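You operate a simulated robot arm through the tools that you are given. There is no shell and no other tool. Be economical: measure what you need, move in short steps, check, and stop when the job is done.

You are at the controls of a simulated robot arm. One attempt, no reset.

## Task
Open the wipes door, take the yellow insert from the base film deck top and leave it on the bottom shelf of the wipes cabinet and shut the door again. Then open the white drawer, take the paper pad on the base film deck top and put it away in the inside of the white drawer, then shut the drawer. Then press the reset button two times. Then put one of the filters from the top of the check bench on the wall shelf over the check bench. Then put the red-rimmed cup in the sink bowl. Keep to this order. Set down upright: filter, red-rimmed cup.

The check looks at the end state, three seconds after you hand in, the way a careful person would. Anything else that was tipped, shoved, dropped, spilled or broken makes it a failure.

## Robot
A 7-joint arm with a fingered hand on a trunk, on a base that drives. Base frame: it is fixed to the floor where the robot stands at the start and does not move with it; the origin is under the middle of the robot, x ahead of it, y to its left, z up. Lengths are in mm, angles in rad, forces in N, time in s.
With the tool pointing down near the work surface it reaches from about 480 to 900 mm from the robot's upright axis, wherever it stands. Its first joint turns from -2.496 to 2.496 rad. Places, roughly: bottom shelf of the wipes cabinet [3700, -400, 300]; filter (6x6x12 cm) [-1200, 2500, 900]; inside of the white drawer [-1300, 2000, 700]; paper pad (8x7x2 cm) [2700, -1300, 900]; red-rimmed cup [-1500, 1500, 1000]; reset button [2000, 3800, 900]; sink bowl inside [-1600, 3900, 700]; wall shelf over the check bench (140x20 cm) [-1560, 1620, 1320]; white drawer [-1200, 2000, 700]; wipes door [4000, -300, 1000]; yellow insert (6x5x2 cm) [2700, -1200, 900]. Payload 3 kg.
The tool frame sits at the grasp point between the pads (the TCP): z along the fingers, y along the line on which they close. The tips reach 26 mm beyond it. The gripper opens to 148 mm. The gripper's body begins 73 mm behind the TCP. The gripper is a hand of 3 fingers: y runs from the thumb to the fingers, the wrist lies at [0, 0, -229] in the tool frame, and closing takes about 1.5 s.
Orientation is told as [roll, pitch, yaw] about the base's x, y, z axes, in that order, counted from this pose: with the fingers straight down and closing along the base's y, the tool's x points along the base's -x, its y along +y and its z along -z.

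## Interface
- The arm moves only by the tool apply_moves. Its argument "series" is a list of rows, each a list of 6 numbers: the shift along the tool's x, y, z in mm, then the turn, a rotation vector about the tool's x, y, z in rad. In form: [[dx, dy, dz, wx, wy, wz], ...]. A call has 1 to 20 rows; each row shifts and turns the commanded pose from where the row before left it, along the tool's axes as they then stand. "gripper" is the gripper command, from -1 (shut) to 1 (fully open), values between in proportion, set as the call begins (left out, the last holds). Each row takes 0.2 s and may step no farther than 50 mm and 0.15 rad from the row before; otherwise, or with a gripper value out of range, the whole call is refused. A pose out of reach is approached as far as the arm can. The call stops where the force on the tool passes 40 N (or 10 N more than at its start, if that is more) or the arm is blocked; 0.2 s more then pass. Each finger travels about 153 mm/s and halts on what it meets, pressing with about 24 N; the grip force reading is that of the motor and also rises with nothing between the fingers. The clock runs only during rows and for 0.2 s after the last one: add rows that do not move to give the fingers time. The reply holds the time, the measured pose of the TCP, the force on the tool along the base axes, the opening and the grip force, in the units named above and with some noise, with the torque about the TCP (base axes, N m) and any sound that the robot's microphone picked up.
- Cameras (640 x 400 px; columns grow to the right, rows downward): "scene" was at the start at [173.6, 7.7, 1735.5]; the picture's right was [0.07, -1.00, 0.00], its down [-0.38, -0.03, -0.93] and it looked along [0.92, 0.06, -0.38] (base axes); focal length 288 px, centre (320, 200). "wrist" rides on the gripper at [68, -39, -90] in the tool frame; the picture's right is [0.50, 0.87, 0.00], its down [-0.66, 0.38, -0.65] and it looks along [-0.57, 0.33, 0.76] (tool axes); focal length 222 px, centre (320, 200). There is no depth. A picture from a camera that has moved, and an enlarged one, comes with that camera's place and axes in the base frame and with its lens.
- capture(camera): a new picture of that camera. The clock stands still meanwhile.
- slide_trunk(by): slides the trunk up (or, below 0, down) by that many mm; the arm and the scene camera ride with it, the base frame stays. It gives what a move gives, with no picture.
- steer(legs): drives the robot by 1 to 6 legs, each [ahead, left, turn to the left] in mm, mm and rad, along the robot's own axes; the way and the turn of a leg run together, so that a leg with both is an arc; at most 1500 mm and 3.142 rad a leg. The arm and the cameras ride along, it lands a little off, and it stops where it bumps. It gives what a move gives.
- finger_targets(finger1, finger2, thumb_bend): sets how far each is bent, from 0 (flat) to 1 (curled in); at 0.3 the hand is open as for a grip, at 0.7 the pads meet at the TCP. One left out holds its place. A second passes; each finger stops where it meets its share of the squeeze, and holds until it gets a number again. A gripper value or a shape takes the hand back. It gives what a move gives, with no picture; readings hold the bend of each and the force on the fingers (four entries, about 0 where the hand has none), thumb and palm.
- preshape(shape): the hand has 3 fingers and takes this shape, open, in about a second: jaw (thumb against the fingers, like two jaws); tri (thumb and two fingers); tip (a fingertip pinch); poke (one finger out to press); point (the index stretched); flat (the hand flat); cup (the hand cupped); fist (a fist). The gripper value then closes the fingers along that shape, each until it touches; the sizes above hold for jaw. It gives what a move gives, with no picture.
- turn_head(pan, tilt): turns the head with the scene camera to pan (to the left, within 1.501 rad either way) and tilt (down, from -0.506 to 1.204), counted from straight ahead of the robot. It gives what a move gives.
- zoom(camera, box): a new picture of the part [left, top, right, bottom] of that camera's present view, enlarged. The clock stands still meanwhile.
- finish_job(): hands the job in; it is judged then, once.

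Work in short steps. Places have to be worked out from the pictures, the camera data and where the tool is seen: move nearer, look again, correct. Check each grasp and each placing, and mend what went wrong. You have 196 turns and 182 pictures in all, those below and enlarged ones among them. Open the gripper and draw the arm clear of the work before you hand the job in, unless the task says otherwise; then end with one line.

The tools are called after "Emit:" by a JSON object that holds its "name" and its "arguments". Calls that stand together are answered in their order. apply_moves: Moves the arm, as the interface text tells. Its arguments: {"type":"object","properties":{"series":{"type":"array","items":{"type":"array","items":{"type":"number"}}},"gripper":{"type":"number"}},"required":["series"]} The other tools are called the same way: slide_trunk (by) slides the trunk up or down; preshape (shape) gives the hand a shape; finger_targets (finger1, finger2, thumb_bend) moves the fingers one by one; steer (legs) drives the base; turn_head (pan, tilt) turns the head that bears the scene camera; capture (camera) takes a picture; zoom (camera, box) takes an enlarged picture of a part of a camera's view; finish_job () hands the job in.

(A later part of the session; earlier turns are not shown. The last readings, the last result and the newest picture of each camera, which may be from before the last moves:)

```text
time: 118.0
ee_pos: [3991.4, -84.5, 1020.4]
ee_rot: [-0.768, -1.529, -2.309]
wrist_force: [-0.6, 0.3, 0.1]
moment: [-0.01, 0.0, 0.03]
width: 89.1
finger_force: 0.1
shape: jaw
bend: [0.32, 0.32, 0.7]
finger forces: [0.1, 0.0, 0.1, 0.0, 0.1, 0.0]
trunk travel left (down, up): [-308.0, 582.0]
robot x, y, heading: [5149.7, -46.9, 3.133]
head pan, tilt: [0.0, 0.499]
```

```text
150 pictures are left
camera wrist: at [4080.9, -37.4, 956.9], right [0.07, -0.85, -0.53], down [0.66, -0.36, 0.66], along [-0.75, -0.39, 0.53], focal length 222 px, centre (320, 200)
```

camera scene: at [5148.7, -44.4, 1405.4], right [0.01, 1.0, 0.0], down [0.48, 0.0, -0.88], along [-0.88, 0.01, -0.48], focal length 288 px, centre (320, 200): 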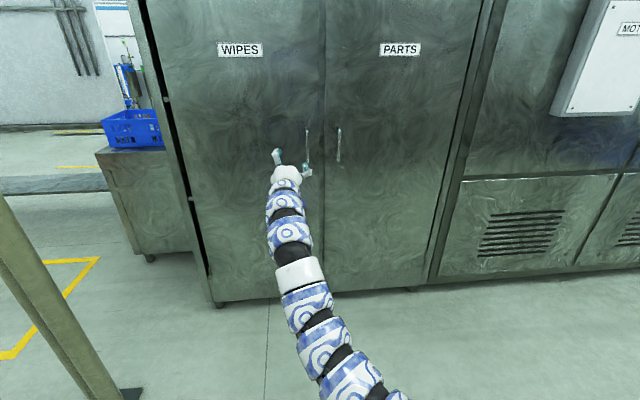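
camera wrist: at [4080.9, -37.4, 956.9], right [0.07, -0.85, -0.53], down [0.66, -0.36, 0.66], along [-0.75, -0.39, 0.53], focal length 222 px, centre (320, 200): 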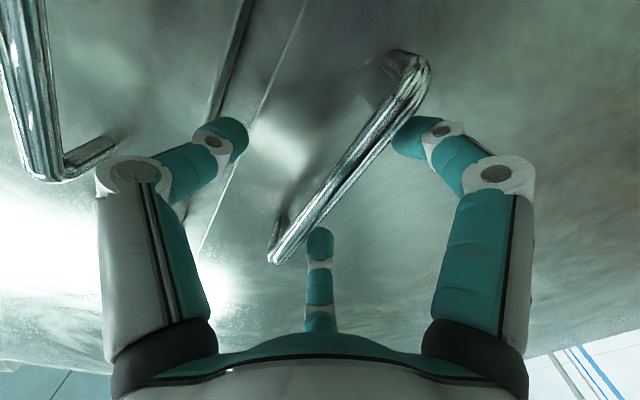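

The bar passes between the thumb (left) and the two fingers (right, centre). I'll close the gripper.

Emit:
{"name": "apply_moves", "arguments": {"series": [[0, 0, 0, 0, 0, 0], [0, 0, 0, 0, 0, 0], [0, 0, 0, 0, 0, 0], [0, 0, 0, 0, 0, 0], [0, 0, 0, 0, 0, 0], [0, 0, 0, 0, 0, 0], [0, 0, 0, 0, 0, 0]], "gripper": -1}}

Emit:
{"name": "capture", "arguments": {"camera": "wrist"}}

```text
time: 119.6
ee_pos: [3991.2, -86.5, 1018.5]
ee_rot: [-0.766, -1.527, -2.309]
wrist_force: [-5.0, -3.7, -1.3]
moment: [-0.07, 0.03, -0.05]
width: 2.9
finger_force: 24.1
shape: jaw
bend: [0.77, 0.75, 0.66]
finger forces: [17.4, 0.4, 0.1, 0.0, 0.1, 0.0]
trunk travel left (down, up): [-308.0, 582.0]
robot x, y, heading: [5149.0, -48.2, 3.136]
head pan, tilt: [0.0, 0.499]
```

```text
149 pictures are left
camera wrist: at [4080.8, -38.8, 955.9], right [0.07, -0.85, -0.53], down [0.66, -0.36, 0.66], along [-0.75, -0.39, 0.53], focal length 222 px, centre (320, 200)
```

wrist: 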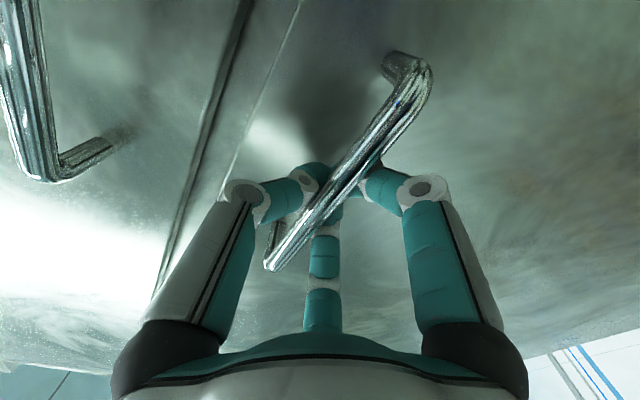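

The fingers closed behind the bar and cage it like a hook, which is good for pulling. I'll pull gently along the arc (hinge near y = -590).

Emit:
{"name": "apply_moves", "arguments": {"series": [[0, 0, -15, 0, 0, 0], [0, 0, -15, 0, 0, 0], [0, 2, -20, 0, 0, 0], [0, 3, -20, 0, 0, 0], [0, 4, -20, 0, 0, 0], [0, 5, -20, 0, 0, 0]]}}

Emit:
{"name": "capture", "arguments": {"camera": "scene"}}

```text
time: 121.0
ee_pos: [4100.6, -98.1, 1020.4]
ee_rot: [-0.783, -1.524, -2.29]
wrist_force: [-3.4, -15.8, -6.2]
moment: [-0.1, 0.04, -0.05]
width: 2.2
finger_force: 24.0
shape: jaw
bend: [0.77, 0.75, 0.67]
finger forces: [8.5, 3.6, 0.0, 0.0, 0.0, 0.1]
trunk travel left (down, up): [-308.0, 582.0]
robot x, y, heading: [5146.5, -46.5, 3.139]
head pan, tilt: [0.0, 0.499]
```

```text
148 pictures are left
camera scene: at [4977.1, -45.3, 1405.2], right [0.01, 1.0, 0.0], down [0.48, 0.0, -0.88], along [-0.88, 0.01, -0.48], focal length 288 px, centre (320, 200)
```

scene: 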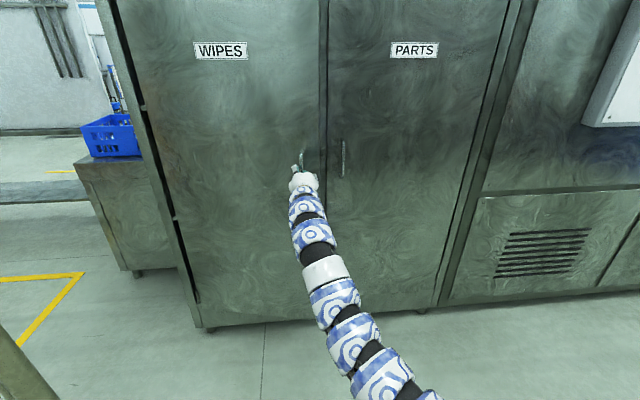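

The door is following, about 12° open. I'll continue along the arc.

Emit:
{"name": "apply_moves", "arguments": {"series": [[0, 6, -20, 0, 0, 0], [0, 7, -20, 0, 0, 0], [0, 8, -20, 0, 0, 0], [0, 9, -20, 0, 0, 0], [0, 10, -20, 0, 0, 0], [0, 11, -20, 0, 0, 0], [0, 12, -20, 0, 0, 0], [0, 13, -20, 0, 0, 0]]}}

Emit:
{"name": "capture", "arguments": {"camera": "scene"}}

```text
time: 122.8
ee_pos: [4265.5, -163.0, 1023.1]
ee_rot: [-0.777, -1.525, -2.299]
wrist_force: [-16.2, -24.6, -6.4]
moment: [-0.15, 0.11, -0.27]
width: 1.5
finger_force: 23.9
shape: jaw
bend: [0.76, 0.74, 0.67]
finger forces: [14.9, 8.2, 0.1, 0.0, 0.0, 0.1]
trunk travel left (down, up): [-308.0, 582.0]
robot x, y, heading: [5148.2, -47.6, 3.134]
head pan, tilt: [0.0, 0.499]
```

```text
147 pictures are left
camera scene: at [4976.0, -46.2, 1405.0], right [0.01, 1.0, 0.0], down [0.48, 0.0, -0.88], along [-0.88, 0.01, -0.48], focal length 288 px, centre (320, 200)
```

scene: 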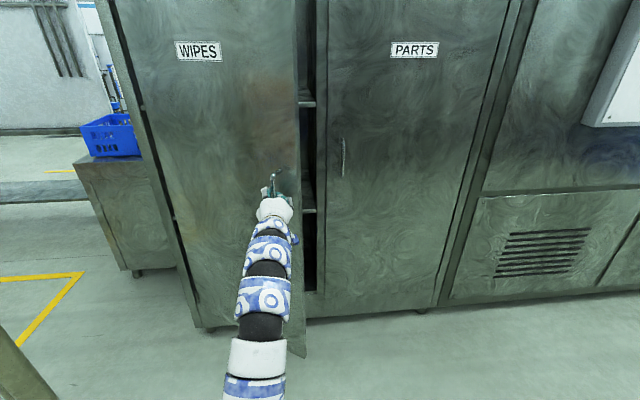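

The door is about 33° open. The arm nears its inner limit, so I'll continue the arc by moving the base back and left.

Emit:
{"name": "steer", "arguments": {"legs": [[-60, 42, 0], [-50, 52, 0], [-35, 55, 0]]}}

Emit:
{"name": "capture", "arguments": {"camera": "scene"}}

```text
time: 124.2
ee_pos: [4329.7, -212.0, 1024.5]
ee_rot: [-0.758, -1.523, -2.31]
wrist_force: [-8.4, -9.4, -3.8]
moment: [-0.11, 0.08, -0.1]
width: 1.6
finger_force: 23.8
shape: jaw
bend: [0.76, 0.74, 0.67]
finger forces: [6.8, 2.5, 0.0, 0.0, 0.1, 0.0]
trunk travel left (down, up): [-308.0, 582.0]
robot x, y, heading: [5211.6, -92.1, 3.137]
head pan, tilt: [0.0, 0.499]
stopped in leg 2: the force on the tool passed its limit at 44 N (the readings are from after the stop); the commanded pose is now the measured one
```

```text
146 pictures are left
camera scene: at [5040.5, -92.2, 1405.2], right [0.0, 1.0, 0.0], down [0.48, 0.0, -0.88], along [-0.88, 0.0, -0.48], focal length 288 px, centre (320, 200)
```

scene: 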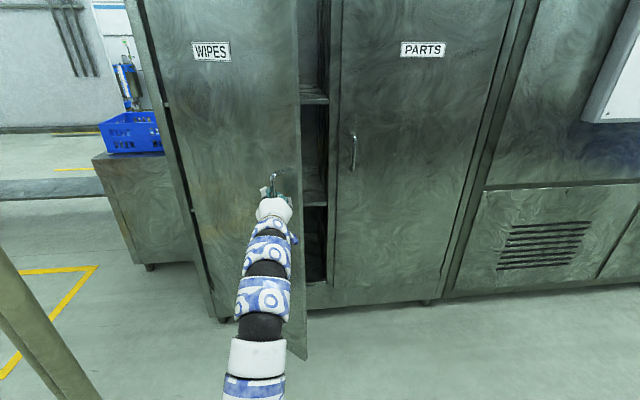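

The door is about 43° open. I'll release the handle and back off, then push the door from its inner side.

Emit:
{"name": "apply_moves", "arguments": {"series": [[0, 0, 0, 0, 0, 0], [0, 0, 0, 0, 0, 0], [0, 0, 0, 0, 0, 0], [0, 0, 0, 0, 0, 0], [0, 0, 0, 0, 0, 0]], "gripper": 0.2}}

Emit:
{"name": "steer", "arguments": {"legs": [[-120, 0, 0]]}}

Emit:
{"name": "capture", "arguments": {"camera": "scene"}}

```text
time: 125.4
ee_pos: [4331.8, -208.5, 1025.0]
ee_rot: [-0.781, -1.526, -2.29]
wrist_force: [0.2, -0.6, 0.3]
moment: [0.0, 0.04, -0.01]
width: 88.2
finger_force: 0.0
shape: jaw
bend: [0.32, 0.32, 0.7]
finger forces: [0.0, 0.0, 0.0, 0.1, 0.1, 0.1]
trunk travel left (down, up): [-308.0, 582.0]
robot x, y, heading: [5212.6, -92.7, 3.133]
head pan, tilt: [0.0, 0.499]
```

```text
time: 126.6
ee_pos: [4452.2, -209.5, 1025.3]
ee_rot: [-0.778, -1.528, -2.291]
wrist_force: [0.5, 0.4, -0.3]
moment: [-0.01, 0.02, -0.01]
width: 88.3
finger_force: 0.0
shape: jaw
bend: [0.32, 0.32, 0.7]
finger forces: [0.0, 0.0, 0.0, 0.0, 0.1, 0.0]
trunk travel left (down, up): [-308.0, 582.0]
robot x, y, heading: [5335.6, -93.8, 3.135]
head pan, tilt: [0.0, 0.499]
```

```text
145 pictures are left
camera scene: at [5163.0, -91.6, 1405.3], right [0.0, 1.0, 0.0], down [0.48, 0.0, -0.88], along [-0.88, 0.0, -0.48], focal length 288 px, centre (320, 200)
```

scene: 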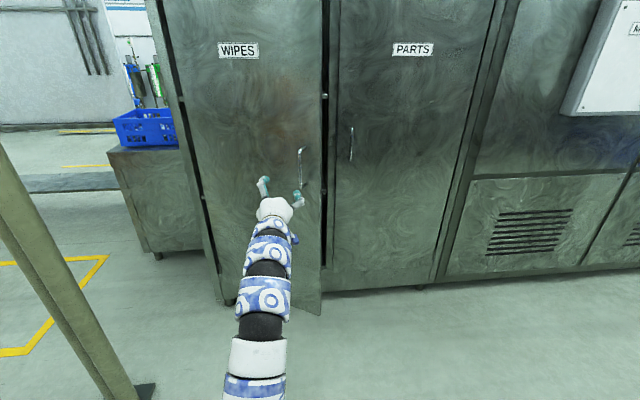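

The door swung back to about 15°. I'll check whether it keeps moving by itself.

Emit:
{"name": "apply_moves", "arguments": {"series": [[0, 0, 0, 0, 0, 0], [0, 0, 0, 0, 0, 0], [0, 0, 0, 0, 0, 0], [0, 0, 0, 0, 0, 0], [0, 0, 0, 0, 0, 0]], "gripper": -1}}

Emit:
{"name": "zoom", "arguments": {"camera": "scene", "box": [160, 0, 480, 340]}}

```text
time: 127.8
ee_pos: [4452.8, -210.3, 1024.8]
ee_rot: [-0.782, -1.527, -2.287]
wrist_force: [0.2, 0.1, -0.4]
moment: [0.04, -0.02, 0.02]
width: 0.0
finger_force: 24.4
shape: jaw
bend: [0.7, 0.7, 0.7]
finger forces: [0.1, 0.1, 0.0, 0.0, 0.0, 0.1]
trunk travel left (down, up): [-308.0, 582.0]
robot x, y, heading: [5330.6, -94.9, 3.138]
head pan, tilt: [0.0, 0.499]
```

```text
1.18 times, centred on (320, 170) of scene
camera zoom: at [5163.3, -91.6, 1405.3], right [0.0, 1.0, 0.0], down [0.48, 0.0, -0.88], along [-0.88, 0.0, -0.48], focal length 338 px, centre (320, 235)
```

zoom: 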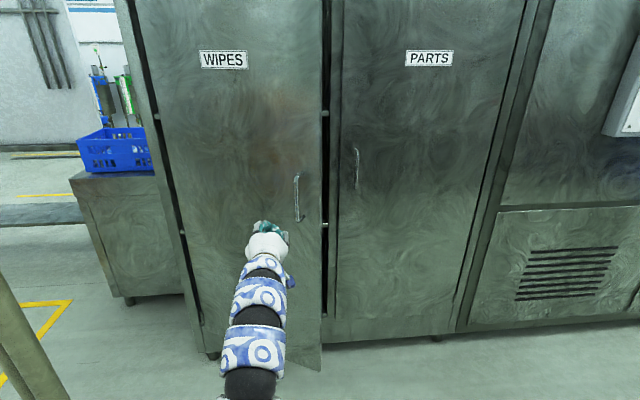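

The door stays put at about 27° open, so the opening fingers had nudged it. I'll bring the closed hand around the free edge (≈4200, -118) to push from inside using the base.

Emit:
{"name": "steer", "arguments": {"legs": [[0, -195, 0], [285, 0, 0]]}}

Emit:
{"name": "capture", "arguments": {"camera": "scene"}}

```text
time: 131.0
ee_pos: [4169.5, -16.1, 1025.8]
ee_rot: [-0.783, -1.526, -2.287]
wrist_force: [-0.4, 0.8, -0.2]
moment: [-0.03, -0.04, 0.01]
width: 0.0
finger_force: 23.5
shape: jaw
bend: [0.7, 0.7, 0.7]
finger forces: [0.0, 0.0, 0.0, 0.0, 0.0, 0.1]
trunk travel left (down, up): [-308.0, 582.0]
robot x, y, heading: [5051.6, 101.5, 3.138]
head pan, tilt: [0.0, 0.499]
```

```text
143 pictures are left
camera scene: at [4880.6, 103.3, 1405.4], right [0.0, 1.0, 0.0], down [0.48, 0.0, -0.88], along [-0.88, 0.0, -0.48], focal length 288 px, centre (320, 200)
```

scene: 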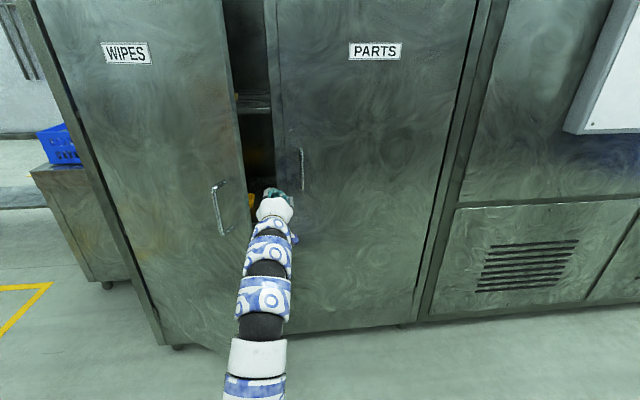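

The gap is visible beside the hand. I'll push the door open by moving left, following its arc.

Emit:
{"name": "steer", "arguments": {"legs": [[0, 150, 0], [-40, 100, 0], [-60, 120, 0], [-60, 100, 0]]}}

Emit:
{"name": "capture", "arguments": {"camera": "scene"}}

```text
time: 132.0
ee_pos: [4166.9, -63.1, 1027.5]
ee_rot: [-0.836, -1.528, -2.248]
wrist_force: [-0.4, -0.2, -0.6]
moment: [0.0, 0.02, 0.02]
width: 0.1
finger_force: 23.8
shape: jaw
bend: [0.7, 0.7, 0.7]
finger forces: [0.0, 0.1, 0.0, 0.0, 0.1, 0.1]
trunk travel left (down, up): [-308.0, 582.0]
robot x, y, heading: [5051.2, 49.1, 3.137]
head pan, tilt: [0.0, 0.499]
stopped in leg 1: the force on the tool passed its limit at 56 N (the readings are from after the stop); the commanded pose is now the measured one
```

```text
142 pictures are left
camera scene: at [4879.8, 48.7, 1405.3], right [0.01, 1.0, 0.0], down [0.48, 0.0, -0.88], along [-0.88, 0.0, -0.48], focal length 288 px, centre (320, 200)
```

scene: 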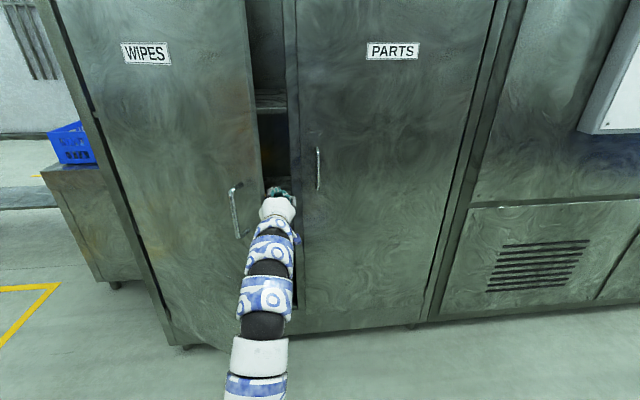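

The hand meets the door's edge. I'll push with small arm steps, in a direction that includes some pull outward.

Emit:
{"name": "apply_moves", "arguments": {"series": [[0, 8, -3, 0, 0, 0], [0, 10, -8, 0, 0, 0], [0, 10, -8, 0, 0, 0], [0, 12, -10, 0, 0, 0], [0, 12, -10, 0, 0, 0], [0, 12, -10, 0, 0, 0]]}}

Emit:
{"name": "capture", "arguments": {"camera": "scene"}}

```text
time: 132.6
ee_pos: [4178.8, -71.0, 1026.8]
ee_rot: [-0.803, -1.529, -2.294]
wrist_force: [2.6, 8.1, 2.6]
moment: [-0.38, -0.26, 0.64]
width: 0.0
finger_force: 24.1
shape: jaw
bend: [0.7, 0.7, 0.7]
finger forces: [0.0, 8.3, 0.0, 0.0, 0.0, 5.4]
trunk travel left (down, up): [-308.0, 582.0]
robot x, y, heading: [5050.3, 46.8, 3.136]
head pan, tilt: [0.0, 0.499]
stopped in row 3: the force on the tool passed its limit at 46 N (the readings are from after the stop); the commanded pose is now the measured one
```

```text
141 pictures are left
camera scene: at [4880.9, 50.9, 1405.5], right [0.01, 1.0, 0.0], down [0.48, 0.0, -0.88], along [-0.88, 0.01, -0.48], focal length 288 px, centre (320, 200)
```

scene: 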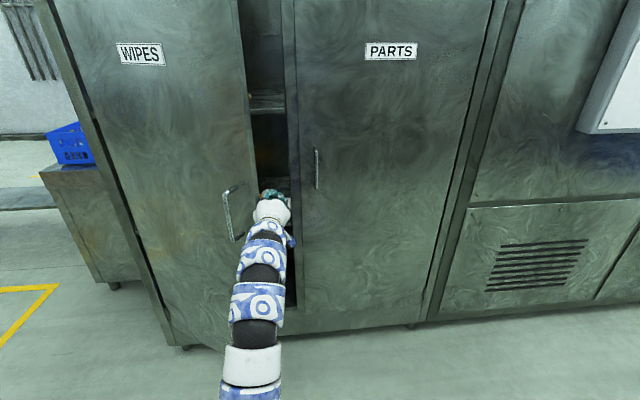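

Pushing the edge has poor leverage here. I'll re-grip the handle with the robot standing more to the south-east and turned 0.45 rad, so that the pull follows the arc further.

Emit:
{"name": "apply_moves", "arguments": {"series": [[0, -30, 0, 0, 0, 0], [0, -20, -30, 0, 0, 0]], "gripper": -0.1}}

Emit:
{"name": "steer", "arguments": {"legs": [[-190, 0, 0], [0, 540, 0], [0, 0, -0.45]]}}

Emit:
{"name": "capture", "arguments": {"camera": "scene"}}

Emit:
{"name": "capture", "arguments": {"camera": "wrist"}}

```text
time: 133.2
ee_pos: [4205.6, -21.4, 1028.0]
ee_rot: [-0.839, -1.528, -2.255]
wrist_force: [-0.1, 0.3, 0.2]
moment: [0.02, 0.01, -0.02]
width: 66.3
finger_force: 0.0
shape: jaw
bend: [0.39, 0.39, 0.7]
finger forces: [0.1, 0.0, 0.1, 0.0, 0.1, 0.1]
trunk travel left (down, up): [-308.0, 582.0]
robot x, y, heading: [5050.4, 48.8, 3.135]
head pan, tilt: [0.0, 0.499]
```

```text
time: 138.8
ee_pos: [4445.4, -192.4, 1028.2]
ee_rot: [-0.82, -1.528, -2.72]
wrist_force: [-0.6, -0.3, -1.0]
moment: [0.02, 0.01, 0.01]
width: 66.2
finger_force: 0.0
shape: jaw
bend: [0.39, 0.39, 0.7]
finger forces: [0.0, 0.0, 0.0, 0.1, 0.0, 0.1]
trunk travel left (down, up): [-308.0, 582.0]
robot x, y, heading: [5236.5, -495.4, 2.69]
head pan, tilt: [0.0, 0.499]
```

```text
140 pictures are left
camera scene: at [5084.4, -417.6, 1405.3], right [0.44, 0.9, 0.0], down [0.43, -0.21, -0.88], along [-0.79, 0.38, -0.48], focal length 288 px, centre (320, 200)
```

scene: 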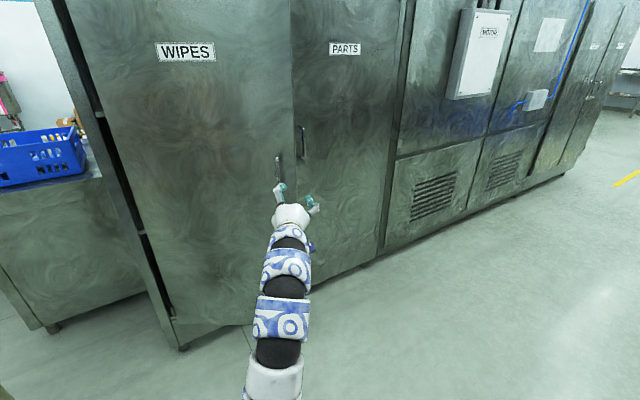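

```text
139 pictures are left
camera wrist: at [4546.5, -188.7, 965.6], right [-0.32, -0.79, -0.53], down [0.43, -0.61, 0.66], along [-0.85, -0.02, 0.53], focal length 222 px, centre (320, 200)
```

wrist: 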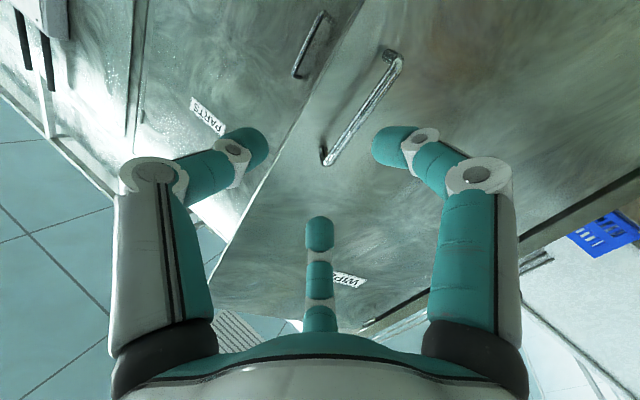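

The handle is at about (4250, -165). In the hand frame that is 59 mm left and 187 mm ahead, so I'll shift and approach most of the way.

Emit:
{"name": "steer", "arguments": {"legs": [[0, 59, 0], [115, 0, 0]]}}

Emit:
{"name": "capture", "arguments": {"camera": "wrist"}}

```text
time: 140.6
ee_pos: [4315.7, -194.2, 1028.2]
ee_rot: [-0.825, -1.528, -2.718]
wrist_force: [0.6, -0.2, 0.6]
moment: [0.0, -0.03, -0.02]
width: 66.3
finger_force: 0.0
shape: jaw
bend: [0.39, 0.39, 0.7]
finger forces: [0.1, 0.0, 0.0, 0.0, 0.0, 0.0]
trunk travel left (down, up): [-308.0, 582.0]
robot x, y, heading: [5109.5, -495.6, 2.69]
head pan, tilt: [0.0, 0.499]
```

```text
138 pictures are left
camera wrist: at [4417.0, -191.7, 965.7], right [-0.32, -0.79, -0.53], down [0.43, -0.61, 0.66], along [-0.85, -0.02, 0.53], focal length 222 px, centre (320, 200)
```

wrist: 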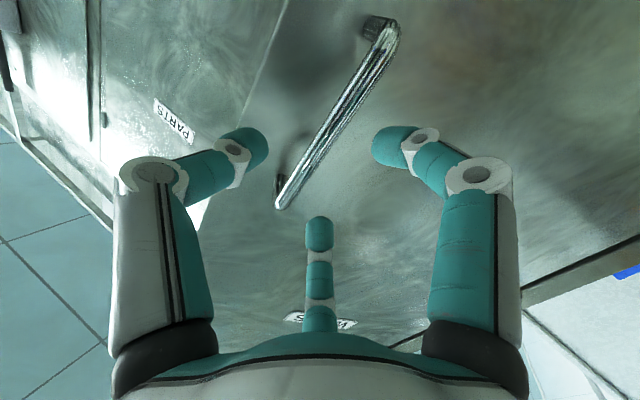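

Centred now, with about 71 mm to go. I'll advance 80 mm and close.

Emit:
{"name": "apply_moves", "arguments": {"series": [[0, 0, 27, 0, 0, 0], [0, 0, 27, 0, 0, 0], [0, 0, 26, 0, 0, 0]]}}

Emit:
{"name": "apply_moves", "arguments": {"series": [[0, 0, 0, 0, 0, 0], [0, 0, 0, 0, 0, 0], [0, 0, 0, 0, 0, 0], [0, 0, 0, 0, 0, 0], [0, 0, 0, 0, 0, 0], [0, 0, 0, 0, 0, 0]], "gripper": -1}}

Emit:
{"name": "capture", "arguments": {"camera": "wrist"}}

```text
time: 141.4
ee_pos: [4241.5, -162.3, 1025.3]
ee_rot: [-0.804, -1.53, -2.736]
wrist_force: [0.1, -0.2, -0.3]
moment: [0.04, 0.01, -0.01]
width: 66.2
finger_force: 0.1
shape: jaw
bend: [0.39, 0.39, 0.7]
finger forces: [0.1, 0.0, 0.0, 0.0, 0.0, 0.1]
trunk travel left (down, up): [-308.0, 582.0]
robot x, y, heading: [5108.2, -493.3, 2.691]
head pan, tilt: [0.0, 0.499]
```

```text
time: 142.8
ee_pos: [4242.0, -162.1, 1026.5]
ee_rot: [-0.815, -1.527, -2.726]
wrist_force: [0.6, 0.0, -2.1]
moment: [-0.03, -0.03, -0.01]
width: 12.6
finger_force: 24.4
shape: jaw
bend: [0.72, 0.71, 0.7]
finger forces: [0.1, 22.4, 0.0, 0.0, 22.2, 0.0]
trunk travel left (down, up): [-308.0, 582.0]
robot x, y, heading: [5106.8, -498.2, 2.689]
head pan, tilt: [0.0, 0.499]
```

```text
137 pictures are left
camera wrist: at [4342.8, -159.7, 962.9], right [-0.32, -0.79, -0.53], down [0.43, -0.61, 0.66], along [-0.85, -0.02, 0.53], focal length 222 px, centre (320, 200)
```

wrist: 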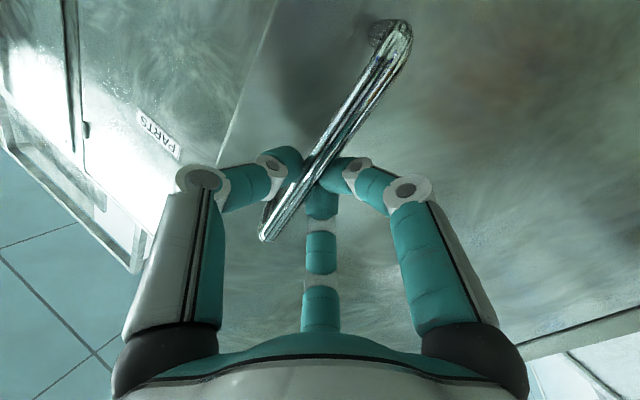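

I have a firm grip on the bar (12.6 mm). I'll pull along the arc with the base in six short chords, to about 75°.

Emit:
{"name": "steer", "arguments": {"legs": [[-61, 12, 0], [-59, 19, 0], [-57, 26, 0], [-53, 33, 0], [-49, 40, 0], [-44, 45, 0]]}}

Emit:
{"name": "capture", "arguments": {"camera": "scene"}}

```text
time: 144.8
ee_pos: [4354.3, -251.2, 1027.6]
ee_rot: [-0.909, -1.528, -2.642]
wrist_force: [7.6, 7.9, 5.1]
moment: [0.1, -0.01, -0.22]
width: 14.4
finger_force: 24.1
shape: jaw
bend: [0.73, 0.73, 0.7]
finger forces: [0.1, 0.0, 0.0, 0.1, 28.0, 0.0]
trunk travel left (down, up): [-308.0, 582.0]
robot x, y, heading: [5215.6, -591.5, 2.685]
head pan, tilt: [0.0, 0.499]
stopped in leg 3: the force on the tool passed its limit at 43 N (the readings are from after the stop); the commanded pose is now the measured one
```

```text
136 pictures are left
camera scene: at [5065.6, -516.9, 1405.6], right [0.44, 0.9, 0.0], down [0.43, -0.21, -0.88], along [-0.79, 0.39, -0.48], focal length 288 px, centre (320, 200)
```

scene: 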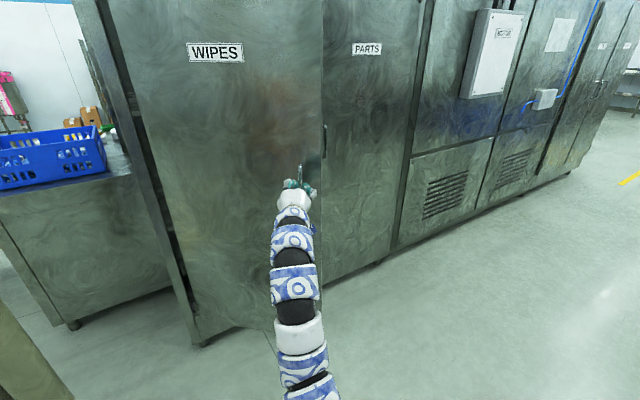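

It is at about 50°. I'll continue with the next chords.

Emit:
{"name": "steer", "arguments": {"legs": [[-48, 27, 0], [-47, 33, 0], [-41, 38, 0], [-38, 43, 0]]}}

Emit:
{"name": "capture", "arguments": {"camera": "scene"}}

```text
time: 147.4
ee_pos: [4447.6, -455.6, 1026.4]
ee_rot: [-0.871, -1.527, -2.677]
wrist_force: [-0.4, 1.0, 0.8]
moment: [0.01, -0.03, 0.08]
width: 11.1
finger_force: 23.8
shape: jaw
bend: [0.73, 0.73, 0.71]
finger forces: [0.0, 0.0, 0.0, 0.0, 0.7, 0.0]
trunk travel left (down, up): [-308.0, 582.0]
robot x, y, heading: [5311.4, -796.1, 2.688]
head pan, tilt: [0.0, 0.499]
```

```text
135 pictures are left
camera scene: at [5159.3, -720.0, 1405.3], right [0.44, 0.9, 0.0], down [0.43, -0.21, -0.88], along [-0.79, 0.39, -0.48], focal length 288 px, centre (320, 200)
```

scene: 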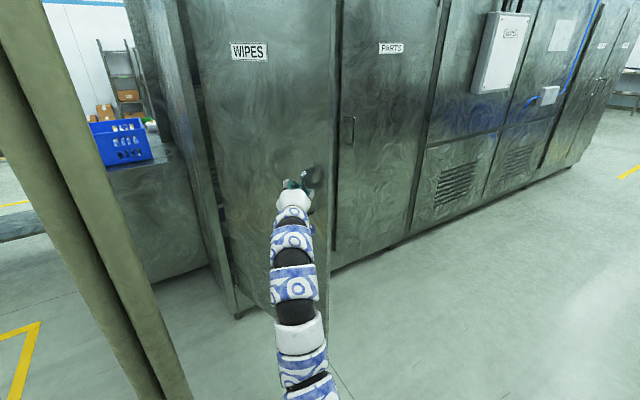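

The door is about 74° open. I'll release with only a small opening and retreat straight back.

Emit:
{"name": "apply_moves", "arguments": {"series": [[0, 0, 0, 0, 0, 0], [0, 0, 0, 0, 0, 0], [0, 0, 0, 0, 0, 0], [0, 0, -10, 0, 0, 0], [0, 0, -20, 0, 0, 0], [0, 0, -25, 0, 0, 0], [0, 0, -25, 0, 0, 0]], "gripper": -0.45}}

Emit:
{"name": "capture", "arguments": {"camera": "wrist"}}

Emit:
{"name": "capture", "arguments": {"camera": "scene"}}

```text
time: 149.0
ee_pos: [4521.2, -488.6, 1028.0]
ee_rot: [-0.896, -1.529, -2.652]
wrist_force: [-0.9, 0.9, 0.4]
moment: [0.03, 0.01, 0.03]
width: 41.0
finger_force: 0.0
shape: jaw
bend: [0.76, 0.76, 0.7]
finger forces: [0.0, 0.1, 0.0, 0.1, 0.0, 0.1]
trunk travel left (down, up): [-308.0, 582.0]
robot x, y, heading: [5315.3, -799.2, 2.684]
head pan, tilt: [0.0, 0.499]
```

```text
134 pictures are left
camera wrist: at [4622.8, -486.0, 966.4], right [-0.33, -0.78, -0.53], down [0.43, -0.62, 0.66], along [-0.84, -0.01, 0.54], focal length 222 px, centre (320, 200)
```

wrist: 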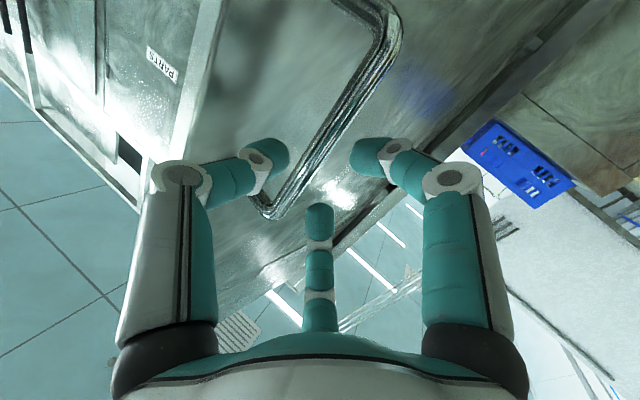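

```text
133 pictures are left
camera scene: at [5159.5, -720.2, 1405.4], right [0.44, 0.9, 0.0], down [0.43, -0.21, -0.88], along [-0.79, 0.39, -0.48], focal length 288 px, centre (320, 200)
```

scene: 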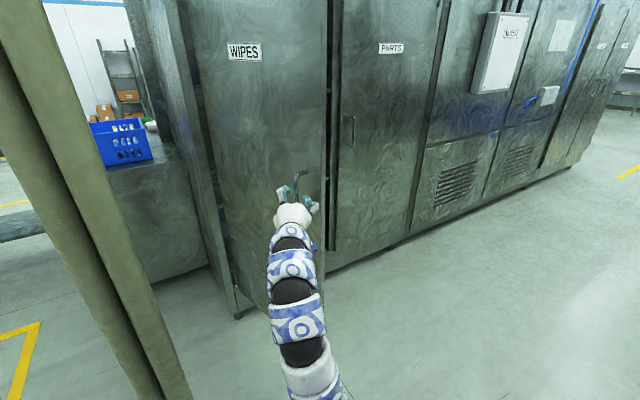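

The door holds at about 75°, enough for access. I'll raise the trunk, tilt the tool back to pointing down (about the wrist), and head for the deck.

Emit:
{"name": "apply_moves", "arguments": {"series": [[0, 0, -20, 0, 0, 0], [32, 0, -2, 0, 0.14, 0], [32, 0, -2, 0, 0.14, 0], [32, 0, -2, 0, 0.14, 0], [32, 0, -2, 0, 0.14, 0], [32, 0, -2, 0, 0.14, 0], [32, 0, -2, 0, 0.14, 0], [32, 0, -2, 0, 0.14, 0], [32, 0, -2, 0, 0.14, 0], [32, 0, -2, 0, 0.14, 0], [32, 0, -2, 0, 0.14, 0], [32, 0, -2, 0, 0.14, 0]]}}

Emit:
{"name": "slide_trunk", "arguments": {"by": 320}}

```text
time: 151.6
ee_pos: [4725.7, -558.1, 779.7]
ee_rot: [-0.041, -0.275, 2.743]
wrist_force: [0.1, -0.3, -0.3]
moment: [-0.02, -0.04, -0.01]
width: 40.6
finger_force: 0.0
shape: jaw
bend: [0.76, 0.76, 0.7]
finger forces: [0.1, 0.0, 0.0, 0.0, 0.0, 0.0]
out of reach, approached as far as the arm can: row 10, 11, 12
trunk travel left (down, up): [-308.0, 582.0]
robot x, y, heading: [5310.3, -796.5, 2.683]
head pan, tilt: [0.0, 0.499]
```

```text
time: 154.8
ee_pos: [4725.4, -557.7, 1098.7]
ee_rot: [-0.044, -0.276, 2.744]
wrist_force: [-1.1, -0.9, 0.3]
moment: [0.0, 0.01, -0.01]
width: 40.6
finger_force: 0.0
shape: jaw
bend: [0.76, 0.76, 0.7]
finger forces: [0.1, 0.1, 0.0, 0.0, 0.0, 0.1]
trunk travel left (down, up): [-628.0, 262.0]
robot x, y, heading: [5311.9, -800.7, 2.691]
head pan, tilt: [0.0, 0.499]
```

The arm is compact and ahead of me. I'll drive around the pole through the lane I used before, to the space behind the deck's end.

Emit:
{"name": "steer", "arguments": {"legs": [[0, 0, 2.022], [0, -450, 0]]}}

Emit:
{"name": "turn_head", "arguments": {"pan": 0.0, "tilt": 0.6}}

Emit:
{"name": "capture", "arguments": {"camera": "scene"}}

```text
time: 162.3
ee_pos: [4903.6, -1426.9, 1100.0]
ee_rot: [-0.044, -0.276, -1.519]
wrist_force: [0.4, -1.0, -0.5]
moment: [-0.02, -0.04, 0.02]
width: 40.9
finger_force: 0.1
shape: jaw
bend: [0.76, 0.76, 0.7]
finger forces: [0.0, 0.0, 0.0, 0.0, 0.0, 0.1]
trunk travel left (down, up): [-628.0, 262.0]
robot x, y, heading: [4864.7, -794.5, -1.579]
head pan, tilt: [0.0, 0.499]
```

```text
time: 163.0
ee_pos: [4904.1, -1429.4, 1098.3]
ee_rot: [-0.045, -0.276, -1.518]
wrist_force: [-0.2, 0.9, 0.4]
moment: [-0.02, -0.03, 0.01]
width: 40.8
finger_force: 0.1
shape: jaw
bend: [0.76, 0.76, 0.7]
finger forces: [0.0, 0.0, 0.1, 0.0, 0.0, 0.1]
trunk travel left (down, up): [-628.0, 262.0]
robot x, y, heading: [4863.4, -794.6, -1.575]
head pan, tilt: [0.0, 0.6]
```

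```text
132 pictures are left
camera scene: at [4863.7, -962.5, 1716.3], right [-1.0, 0.0, 0.0], down [0.0, 0.56, -0.83], along [0.0, -0.83, -0.56], focal length 288 px, centre (320, 200)
```

scene: 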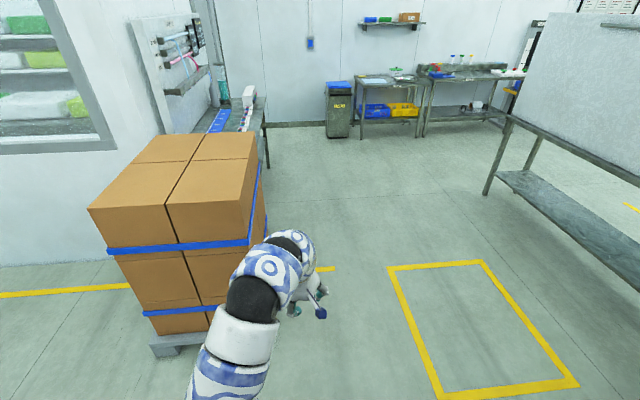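

The floor ahead to the west is clear, and the cartons are farther south. I'll go ahead past the pole, strafe west, and turn to face the deck's end.

Emit:
{"name": "steer", "arguments": {"legs": [[830, 0, 0], [0, -700, 0], [0, 0, -2.46]]}}

Emit:
{"name": "turn_head", "arguments": {"pan": 0.3, "tilt": 0.5}}

Emit:
{"name": "capture", "arguments": {"camera": "scene"}}

```text
time: 176.6
ee_pos: [3730.7, -1165.7, 1099.4]
ee_rot: [-0.044, -0.276, 2.327]
wrist_force: [-0.1, 0.1, -0.2]
moment: [0.02, -0.02, -0.01]
width: 40.6
finger_force: 0.0
shape: jaw
bend: [0.76, 0.76, 0.7]
finger forces: [0.1, 0.0, 0.0, 0.0, 0.0, 0.1]
trunk travel left (down, up): [-628.0, 262.0]
robot x, y, heading: [4176.0, -1626.0, 2.267]
head pan, tilt: [0.0, 0.6]
```

```text
time: 177.4
ee_pos: [3731.0, -1164.2, 1099.0]
ee_rot: [-0.044, -0.277, 2.326]
wrist_force: [0.8, 0.1, 0.2]
moment: [0.01, 0.01, 0.0]
width: 40.7
finger_force: 0.1
shape: jaw
bend: [0.76, 0.76, 0.7]
finger forces: [0.1, 0.0, 0.0, 0.0, 0.1, 0.0]
trunk travel left (down, up): [-628.0, 262.0]
robot x, y, heading: [4170.7, -1621.3, 2.27]
head pan, tilt: [0.3, 0.499]
```

```text
131 pictures are left
camera scene: at [4044.0, -1508.8, 1725.3], right [0.54, 0.84, 0.0], down [0.4, -0.26, -0.88], along [-0.74, 0.48, -0.48], focal length 288 px, centre (320, 200)
```

scene: 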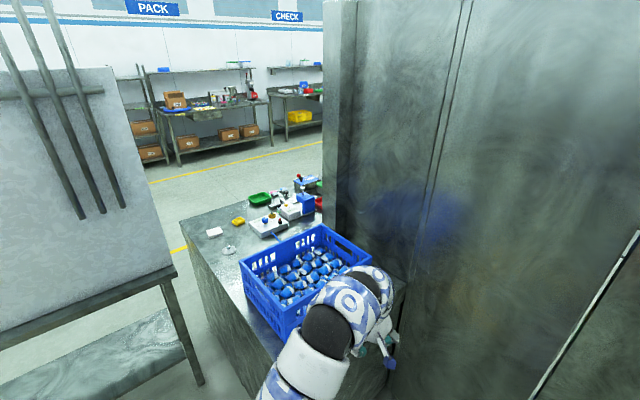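

The insert is at about (2760, -1186) and the pad at (2789, -1310). I'll raise the trunk 120 mm to pass over the blue basket, then move in to about (3280, -1830).

Emit:
{"name": "slide_trunk", "arguments": {"by": 120}}

Emit:
{"name": "steer", "arguments": {"legs": [[0, 400, 0], [200, 208, 0], [212, 208, 0]]}}

Emit:
{"name": "turn_head", "arguments": {"pan": 0.2, "tilt": 0.8}}

Emit:
{"name": "capture", "arguments": {"camera": "scene"}}

Emit:
{"name": "capture", "arguments": {"camera": "wrist"}}

```text
time: 178.9
ee_pos: [3731.1, -1164.3, 1219.6]
ee_rot: [-0.044, -0.276, 2.326]
wrist_force: [0.2, 0.2, 0.1]
moment: [0.01, 0.0, 0.01]
width: 40.4
finger_force: 0.0
shape: jaw
bend: [0.76, 0.76, 0.7]
finger forces: [0.0, 0.1, 0.1, 0.0, 0.0, 0.1]
trunk travel left (down, up): [-748.0, 142.0]
robot x, y, heading: [4168.0, -1622.5, 2.273]
head pan, tilt: [0.3, 0.499]
```

```text
time: 184.6
ee_pos: [2840.5, -1374.5, 1218.8]
ee_rot: [-0.043, -0.275, 2.329]
wrist_force: [-1.2, -1.4, 0.6]
moment: [-0.03, 0.0, -0.02]
width: 40.6
finger_force: 0.0
shape: jaw
bend: [0.76, 0.76, 0.7]
finger forces: [0.0, 0.1, 0.0, 0.1, 0.0, 0.0]
trunk travel left (down, up): [-748.0, 142.0]
robot x, y, heading: [3284.2, -1830.4, 2.273]
head pan, tilt: [0.3, 0.499]
```

```text
time: 185.4
ee_pos: [2840.4, -1375.0, 1219.2]
ee_rot: [-0.044, -0.277, 2.33]
wrist_force: [0.0, -0.1, 0.8]
moment: [0.02, 0.01, 0.03]
width: 40.8
finger_force: 0.1
shape: jaw
bend: [0.76, 0.76, 0.7]
finger forces: [0.0, 0.0, 0.0, 0.0, 0.1, 0.1]
trunk travel left (down, up): [-748.0, 142.0]
robot x, y, heading: [3284.5, -1829.9, 2.271]
head pan, tilt: [0.201, 0.799]
```

```text
130 pictures are left
camera scene: at [3167.8, -1716.8, 1819.4], right [0.62, 0.79, 0.0], down [0.56, -0.44, -0.7], along [-0.55, 0.43, -0.72], focal length 288 px, centre (320, 200)
```

scene: 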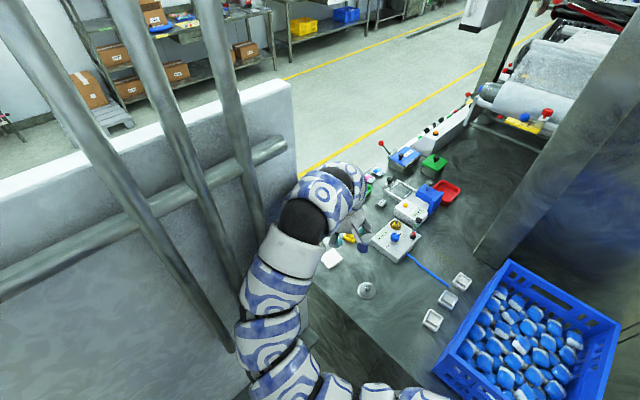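

```text
129 pictures are left
camera wrist: at [2928.3, -1415.1, 1290.0], right [-0.3, -0.94, -0.17], down [-0.61, 0.05, 0.79], along [-0.73, 0.35, -0.59], focal length 222 px, centre (320, 200)
```

wrist: 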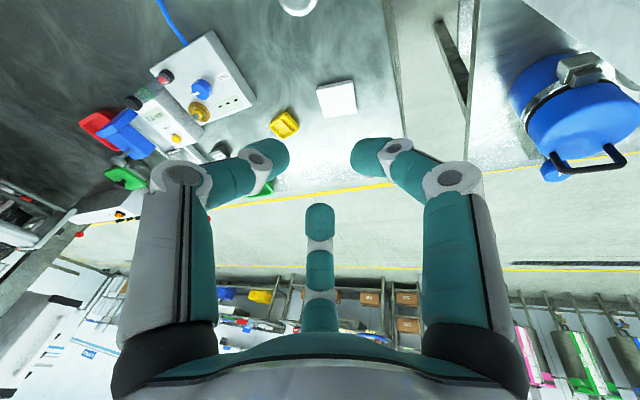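

Combining rays puts the deck lower than I assumed (z ≈ 860), with the pad at about (2720, -1300) and the insert at about (2682, -1165). I'll move 60 mm closer, level the tool, and bring the hand over the insert.

Emit:
{"name": "steer", "arguments": {"legs": [[60, 0, 0]]}}

Emit:
{"name": "apply_moves", "arguments": {"series": [[0, 0, 0, 0, 0.14, 0], [0, 0, 0, 0, 0.137, 0]], "gripper": 0.4}}

```text
time: 186.5
ee_pos: [2819.9, -1325.0, 1223.4]
ee_rot: [-0.032, -0.287, 2.313]
wrist_force: [0.7, 0.5, -0.3]
moment: [-0.02, -0.02, 0.0]
width: 40.9
finger_force: 0.0
shape: jaw
bend: [0.76, 0.76, 0.7]
finger forces: [0.0, 0.0, 0.0, 0.0, 0.0, 0.1]
trunk travel left (down, up): [-748.0, 142.0]
robot x, y, heading: [3253.0, -1782.1, 2.265]
head pan, tilt: [0.201, 0.799]
stopped in leg 1: the robot was blocked; the commanded pose is now the measured one
```

```text
time: 187.1
ee_pos: [2818.1, -1323.9, 1223.1]
ee_rot: [-0.032, -0.283, 2.316]
wrist_force: [-0.6, 1.1, 0.4]
moment: [0.0, -0.06, -0.02]
width: 103.2
finger_force: 0.1
shape: jaw
bend: [0.28, 0.28, 0.74]
finger forces: [0.0, 0.1, 0.0, 0.0, 0.0, 0.0]
out of reach, approached as far as the arm can: row 1, 2
trunk travel left (down, up): [-748.0, 142.0]
robot x, y, heading: [3249.4, -1785.6, 2.262]
head pan, tilt: [0.201, 0.799]
```

The base was blocked slightly. I'll look at what is near the arm.

Emit:
{"name": "capture", "arguments": {"camera": "scene"}}

Emit:
{"name": "turn_head", "arguments": {"pan": 1.2, "tilt": 0.9}}

Emit:
{"name": "capture", "arguments": {"camera": "scene"}}

```text
128 pictures are left
camera scene: at [3148.5, -1668.6, 1820.4], right [0.62, 0.78, -0.01], down [0.55, -0.45, -0.7], along [-0.55, 0.44, -0.71], focal length 288 px, centre (320, 200)
```

scene: 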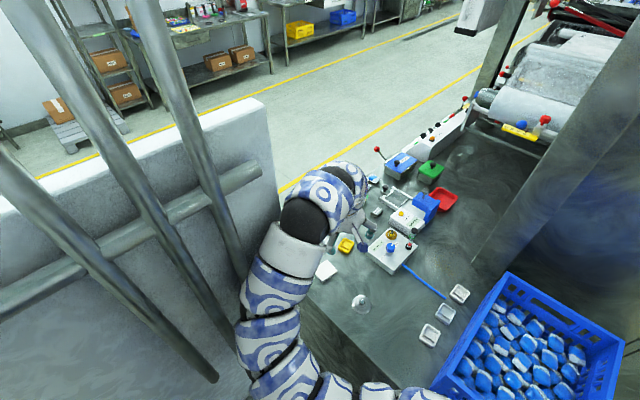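

```text
time: 188.4
ee_pos: [2819.0, -1324.7, 1223.1]
ee_rot: [-0.032, -0.284, 2.319]
wrist_force: [0.2, -0.9, 0.4]
moment: [-0.02, -0.03, -0.03]
width: 103.2
finger_force: 0.1
shape: jaw
bend: [0.28, 0.28, 0.74]
finger forces: [0.1, 0.1, 0.0, 0.0, 0.0, 0.0]
trunk travel left (down, up): [-748.0, 142.0]
robot x, y, heading: [3246.3, -1783.7, 2.265]
head pan, tilt: [1.201, 0.901]
```

```text
127 pictures are left
camera scene: at [3140.0, -1742.7, 1812.6], right [-0.32, 0.95, 0.0], down [0.74, 0.25, -0.63], along [-0.6, -0.2, -0.78], focal length 288 px, centre (320, 200)
```

scene: 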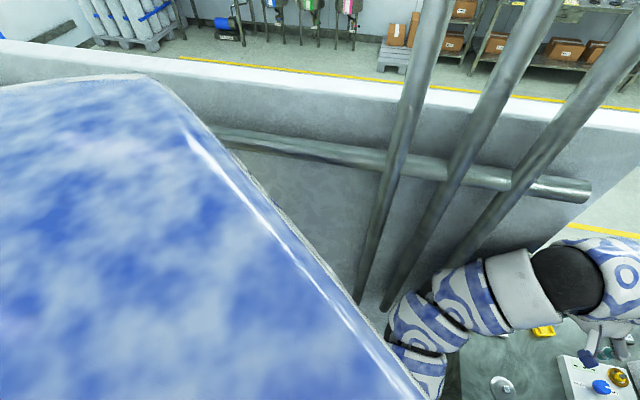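

The left-hand pipes are very close to the arm. I'll back off 40, shift right 70, and then work with the arm.

Emit:
{"name": "steer", "arguments": {"legs": [[-40, 0, 0], [0, -70, 0], [30, 0, 0]]}}

Emit:
{"name": "apply_moves", "arguments": {"series": [[-40, 0, 0, 0, 0, 0], [-40, 0, 0, 0, 0.14, 0], [0, 0, 0, 0, 0.14, 0]]}}

Emit:
{"name": "capture", "arguments": {"camera": "wrist"}}

```text
time: 190.3
ee_pos: [2868.0, -1285.8, 1218.0]
ee_rot: [-0.04, -0.276, 2.319]
wrist_force: [0.2, 1.4, -0.4]
moment: [-0.05, 0.01, -0.02]
width: 103.4
finger_force: 0.0
shape: jaw
bend: [0.28, 0.28, 0.74]
finger forces: [0.0, 0.1, 0.1, 0.0, 0.1, 0.0]
trunk travel left (down, up): [-748.0, 142.0]
robot x, y, heading: [3306.2, -1745.6, 2.269]
head pan, tilt: [1.201, 0.901]
```

```text
time: 191.1
ee_pos: [2848.5, -1261.9, 1218.6]
ee_rot: [-0.044, -0.289, 2.322]
wrist_force: [0.1, 0.8, 0.1]
moment: [-0.01, 0.01, -0.05]
width: 103.0
finger_force: 0.0
shape: jaw
bend: [0.28, 0.28, 0.74]
finger forces: [0.0, 0.0, 0.0, 0.0, 0.0, 0.0]
out of reach, approached as far as the arm can: row 1, 2, 3
trunk travel left (down, up): [-748.0, 142.0]
robot x, y, heading: [3310.1, -1746.2, 2.269]
head pan, tilt: [1.201, 0.901]
```

```text
126 pictures are left
camera wrist: at [2937.3, -1302.7, 1287.3], right [-0.31, -0.93, -0.18], down [-0.6, 0.05, 0.8], along [-0.74, 0.36, -0.58], focal length 222 px, centre (320, 200)
```

wrist: 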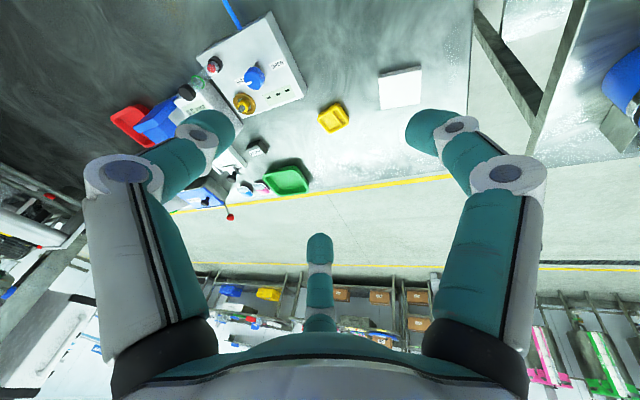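

The arm is near a limit here. I'll move forward and down together first, then level.

Emit:
{"name": "apply_moves", "arguments": {"series": [[-20, 0, 37, 0, 0, 0], [-20, 0, 37, 0, 0, 0], [-20, 0, 37, 0, 0, 0], [-20, 0, 37, 0, 0, 0]]}}

Emit:
{"name": "apply_moves", "arguments": {"series": [[0, 0, 0, 0, 0.1, 0], [0, 0, 0, 0, 0.1, 0], [0, 0, 0, 0, 0.08, 0]]}}

```text
time: 192.1
ee_pos: [2773.0, -1168.9, 1099.2]
ee_rot: [-0.044, -0.289, 2.32]
wrist_force: [-0.3, -0.9, -0.6]
moment: [0.02, -0.05, 0.04]
width: 103.1
finger_force: 0.0
shape: jaw
bend: [0.28, 0.28, 0.74]
finger forces: [0.1, 0.0, 0.1, 0.0, 0.0, 0.1]
trunk travel left (down, up): [-748.0, 142.0]
robot x, y, heading: [3306.3, -1742.7, 2.267]
head pan, tilt: [1.201, 0.901]
```

```text
time: 192.9
ee_pos: [2773.5, -1167.4, 1098.9]
ee_rot: [-0.039, -0.013, 2.309]
wrist_force: [0.5, 0.4, -0.1]
moment: [-0.07, 0.04, 0.04]
width: 103.2
finger_force: 0.1
shape: jaw
bend: [0.28, 0.28, 0.74]
finger forces: [0.1, 0.1, 0.0, 0.0, 0.0, 0.1]
trunk travel left (down, up): [-748.0, 142.0]
robot x, y, heading: [3308.1, -1745.9, 2.27]
head pan, tilt: [1.201, 0.901]
```

The tool is vertical now. I'll look from above for the insert's exact place and orientation.

Emit:
{"name": "capture", "arguments": {"camera": "wrist"}}

```text
125 pictures are left
camera wrist: at [2846.6, -1193.2, 1191.5], right [-0.3, -0.95, -0.04], down [-0.74, 0.21, 0.64], along [-0.61, 0.23, -0.76], focal length 222 px, centre (320, 200)
```

wrist: 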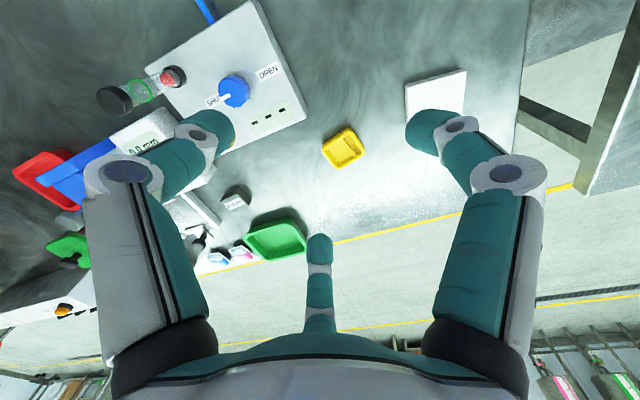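

The insert sits at (2681, -1166), turned about 15° from the deck axes. I'll turn the tool 0.49 rad to square up, centre above it, set the opening to about 100 mm, and look.

Emit:
{"name": "apply_moves", "arguments": {"series": [[0, 0, 0, 0, 0, 0.1225], [0, 0, 0, 0, 0, 0.1225], [0, 0, 0, 0, 0, 0.1225], [0, 0, 0, 0, 0, 0.1225], [-11, 45, 0, 0, 0, 0], [-11, 44, 0, 0, 0, 0], [0, 0, 50, 0, 0, 0], [0, 0, 30, 0, 0, 0]]}}

Emit:
{"name": "capture", "arguments": {"camera": "wrist"}}

```text
time: 194.7
ee_pos: [2682.7, -1168.7, 1016.9]
ee_rot: [-0.031, -0.029, 1.82]
wrist_force: [-0.1, -0.4, 0.5]
moment: [0.04, 0.0, -0.03]
width: 103.4
finger_force: 0.1
shape: jaw
bend: [0.28, 0.28, 0.74]
finger forces: [0.1, 0.0, 0.1, 0.1, 0.1, 0.1]
trunk travel left (down, up): [-748.0, 142.0]
robot x, y, heading: [3305.8, -1742.5, 2.264]
head pan, tilt: [1.201, 0.901]
```

```text
124 pictures are left
camera wrist: at [2736.0, -1226.2, 1108.0], right [-0.72, -0.7, -0.04], down [-0.54, 0.52, 0.66], along [-0.44, 0.5, -0.75], focal length 222 px, centre (320, 200)
```

wrist: 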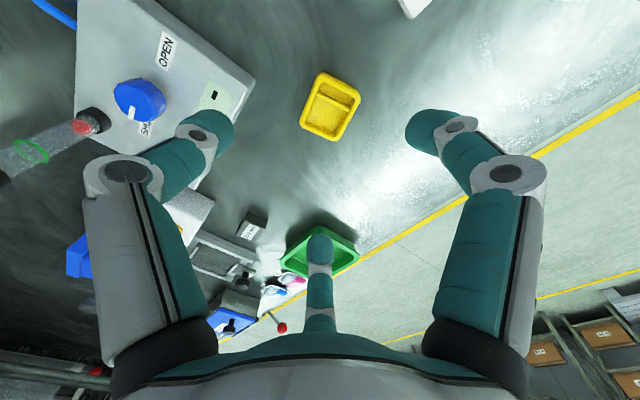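

The tray is centred within a few mm, and the box corner is close to the thumb. I'll narrow the opening to about 80 mm, adjust slightly, and descend to z ≈ 890.

Emit:
{"name": "apply_moves", "arguments": {"series": [[-3, 4, 0, 0, 0, -0.08], [0, 0, 40, 0, 0, 0], [0, 0, 40, 0, 0, 0], [0, 0, 25, 0, 0, 0]], "gripper": 0.05}}

Emit:
{"name": "capture", "arguments": {"camera": "wrist"}}

```text
time: 195.7
ee_pos: [2685.9, -1163.6, 914.0]
ee_rot: [-0.033, -0.027, 1.898]
wrist_force: [0.6, -1.3, 0.7]
moment: [-0.01, 0.02, -0.02]
width: 78.3
finger_force: 0.1
shape: jaw
bend: [0.35, 0.35, 0.7]
finger forces: [0.1, 0.0, 0.0, 0.1, 0.0, 0.0]
out of reach, approached as far as the arm can: row 4
trunk travel left (down, up): [-748.0, 142.0]
robot x, y, heading: [3308.9, -1744.8, 2.272]
head pan, tilt: [1.201, 0.901]
```

```text
123 pictures are left
camera wrist: at [2742.5, -1217.4, 1005.4], right [-0.66, -0.75, -0.04], down [-0.58, 0.48, 0.66], along [-0.47, 0.46, -0.75], focal length 222 px, centre (320, 200)
```

wrist: 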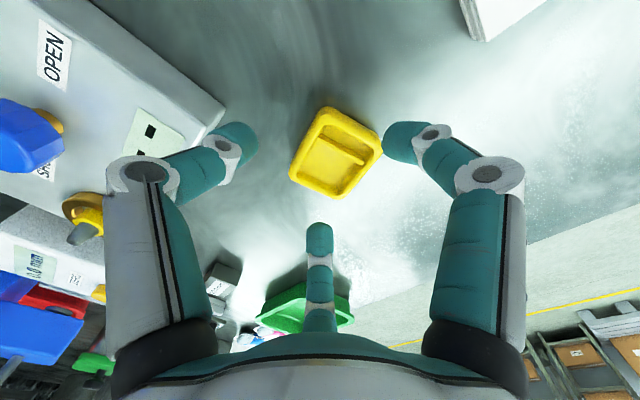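

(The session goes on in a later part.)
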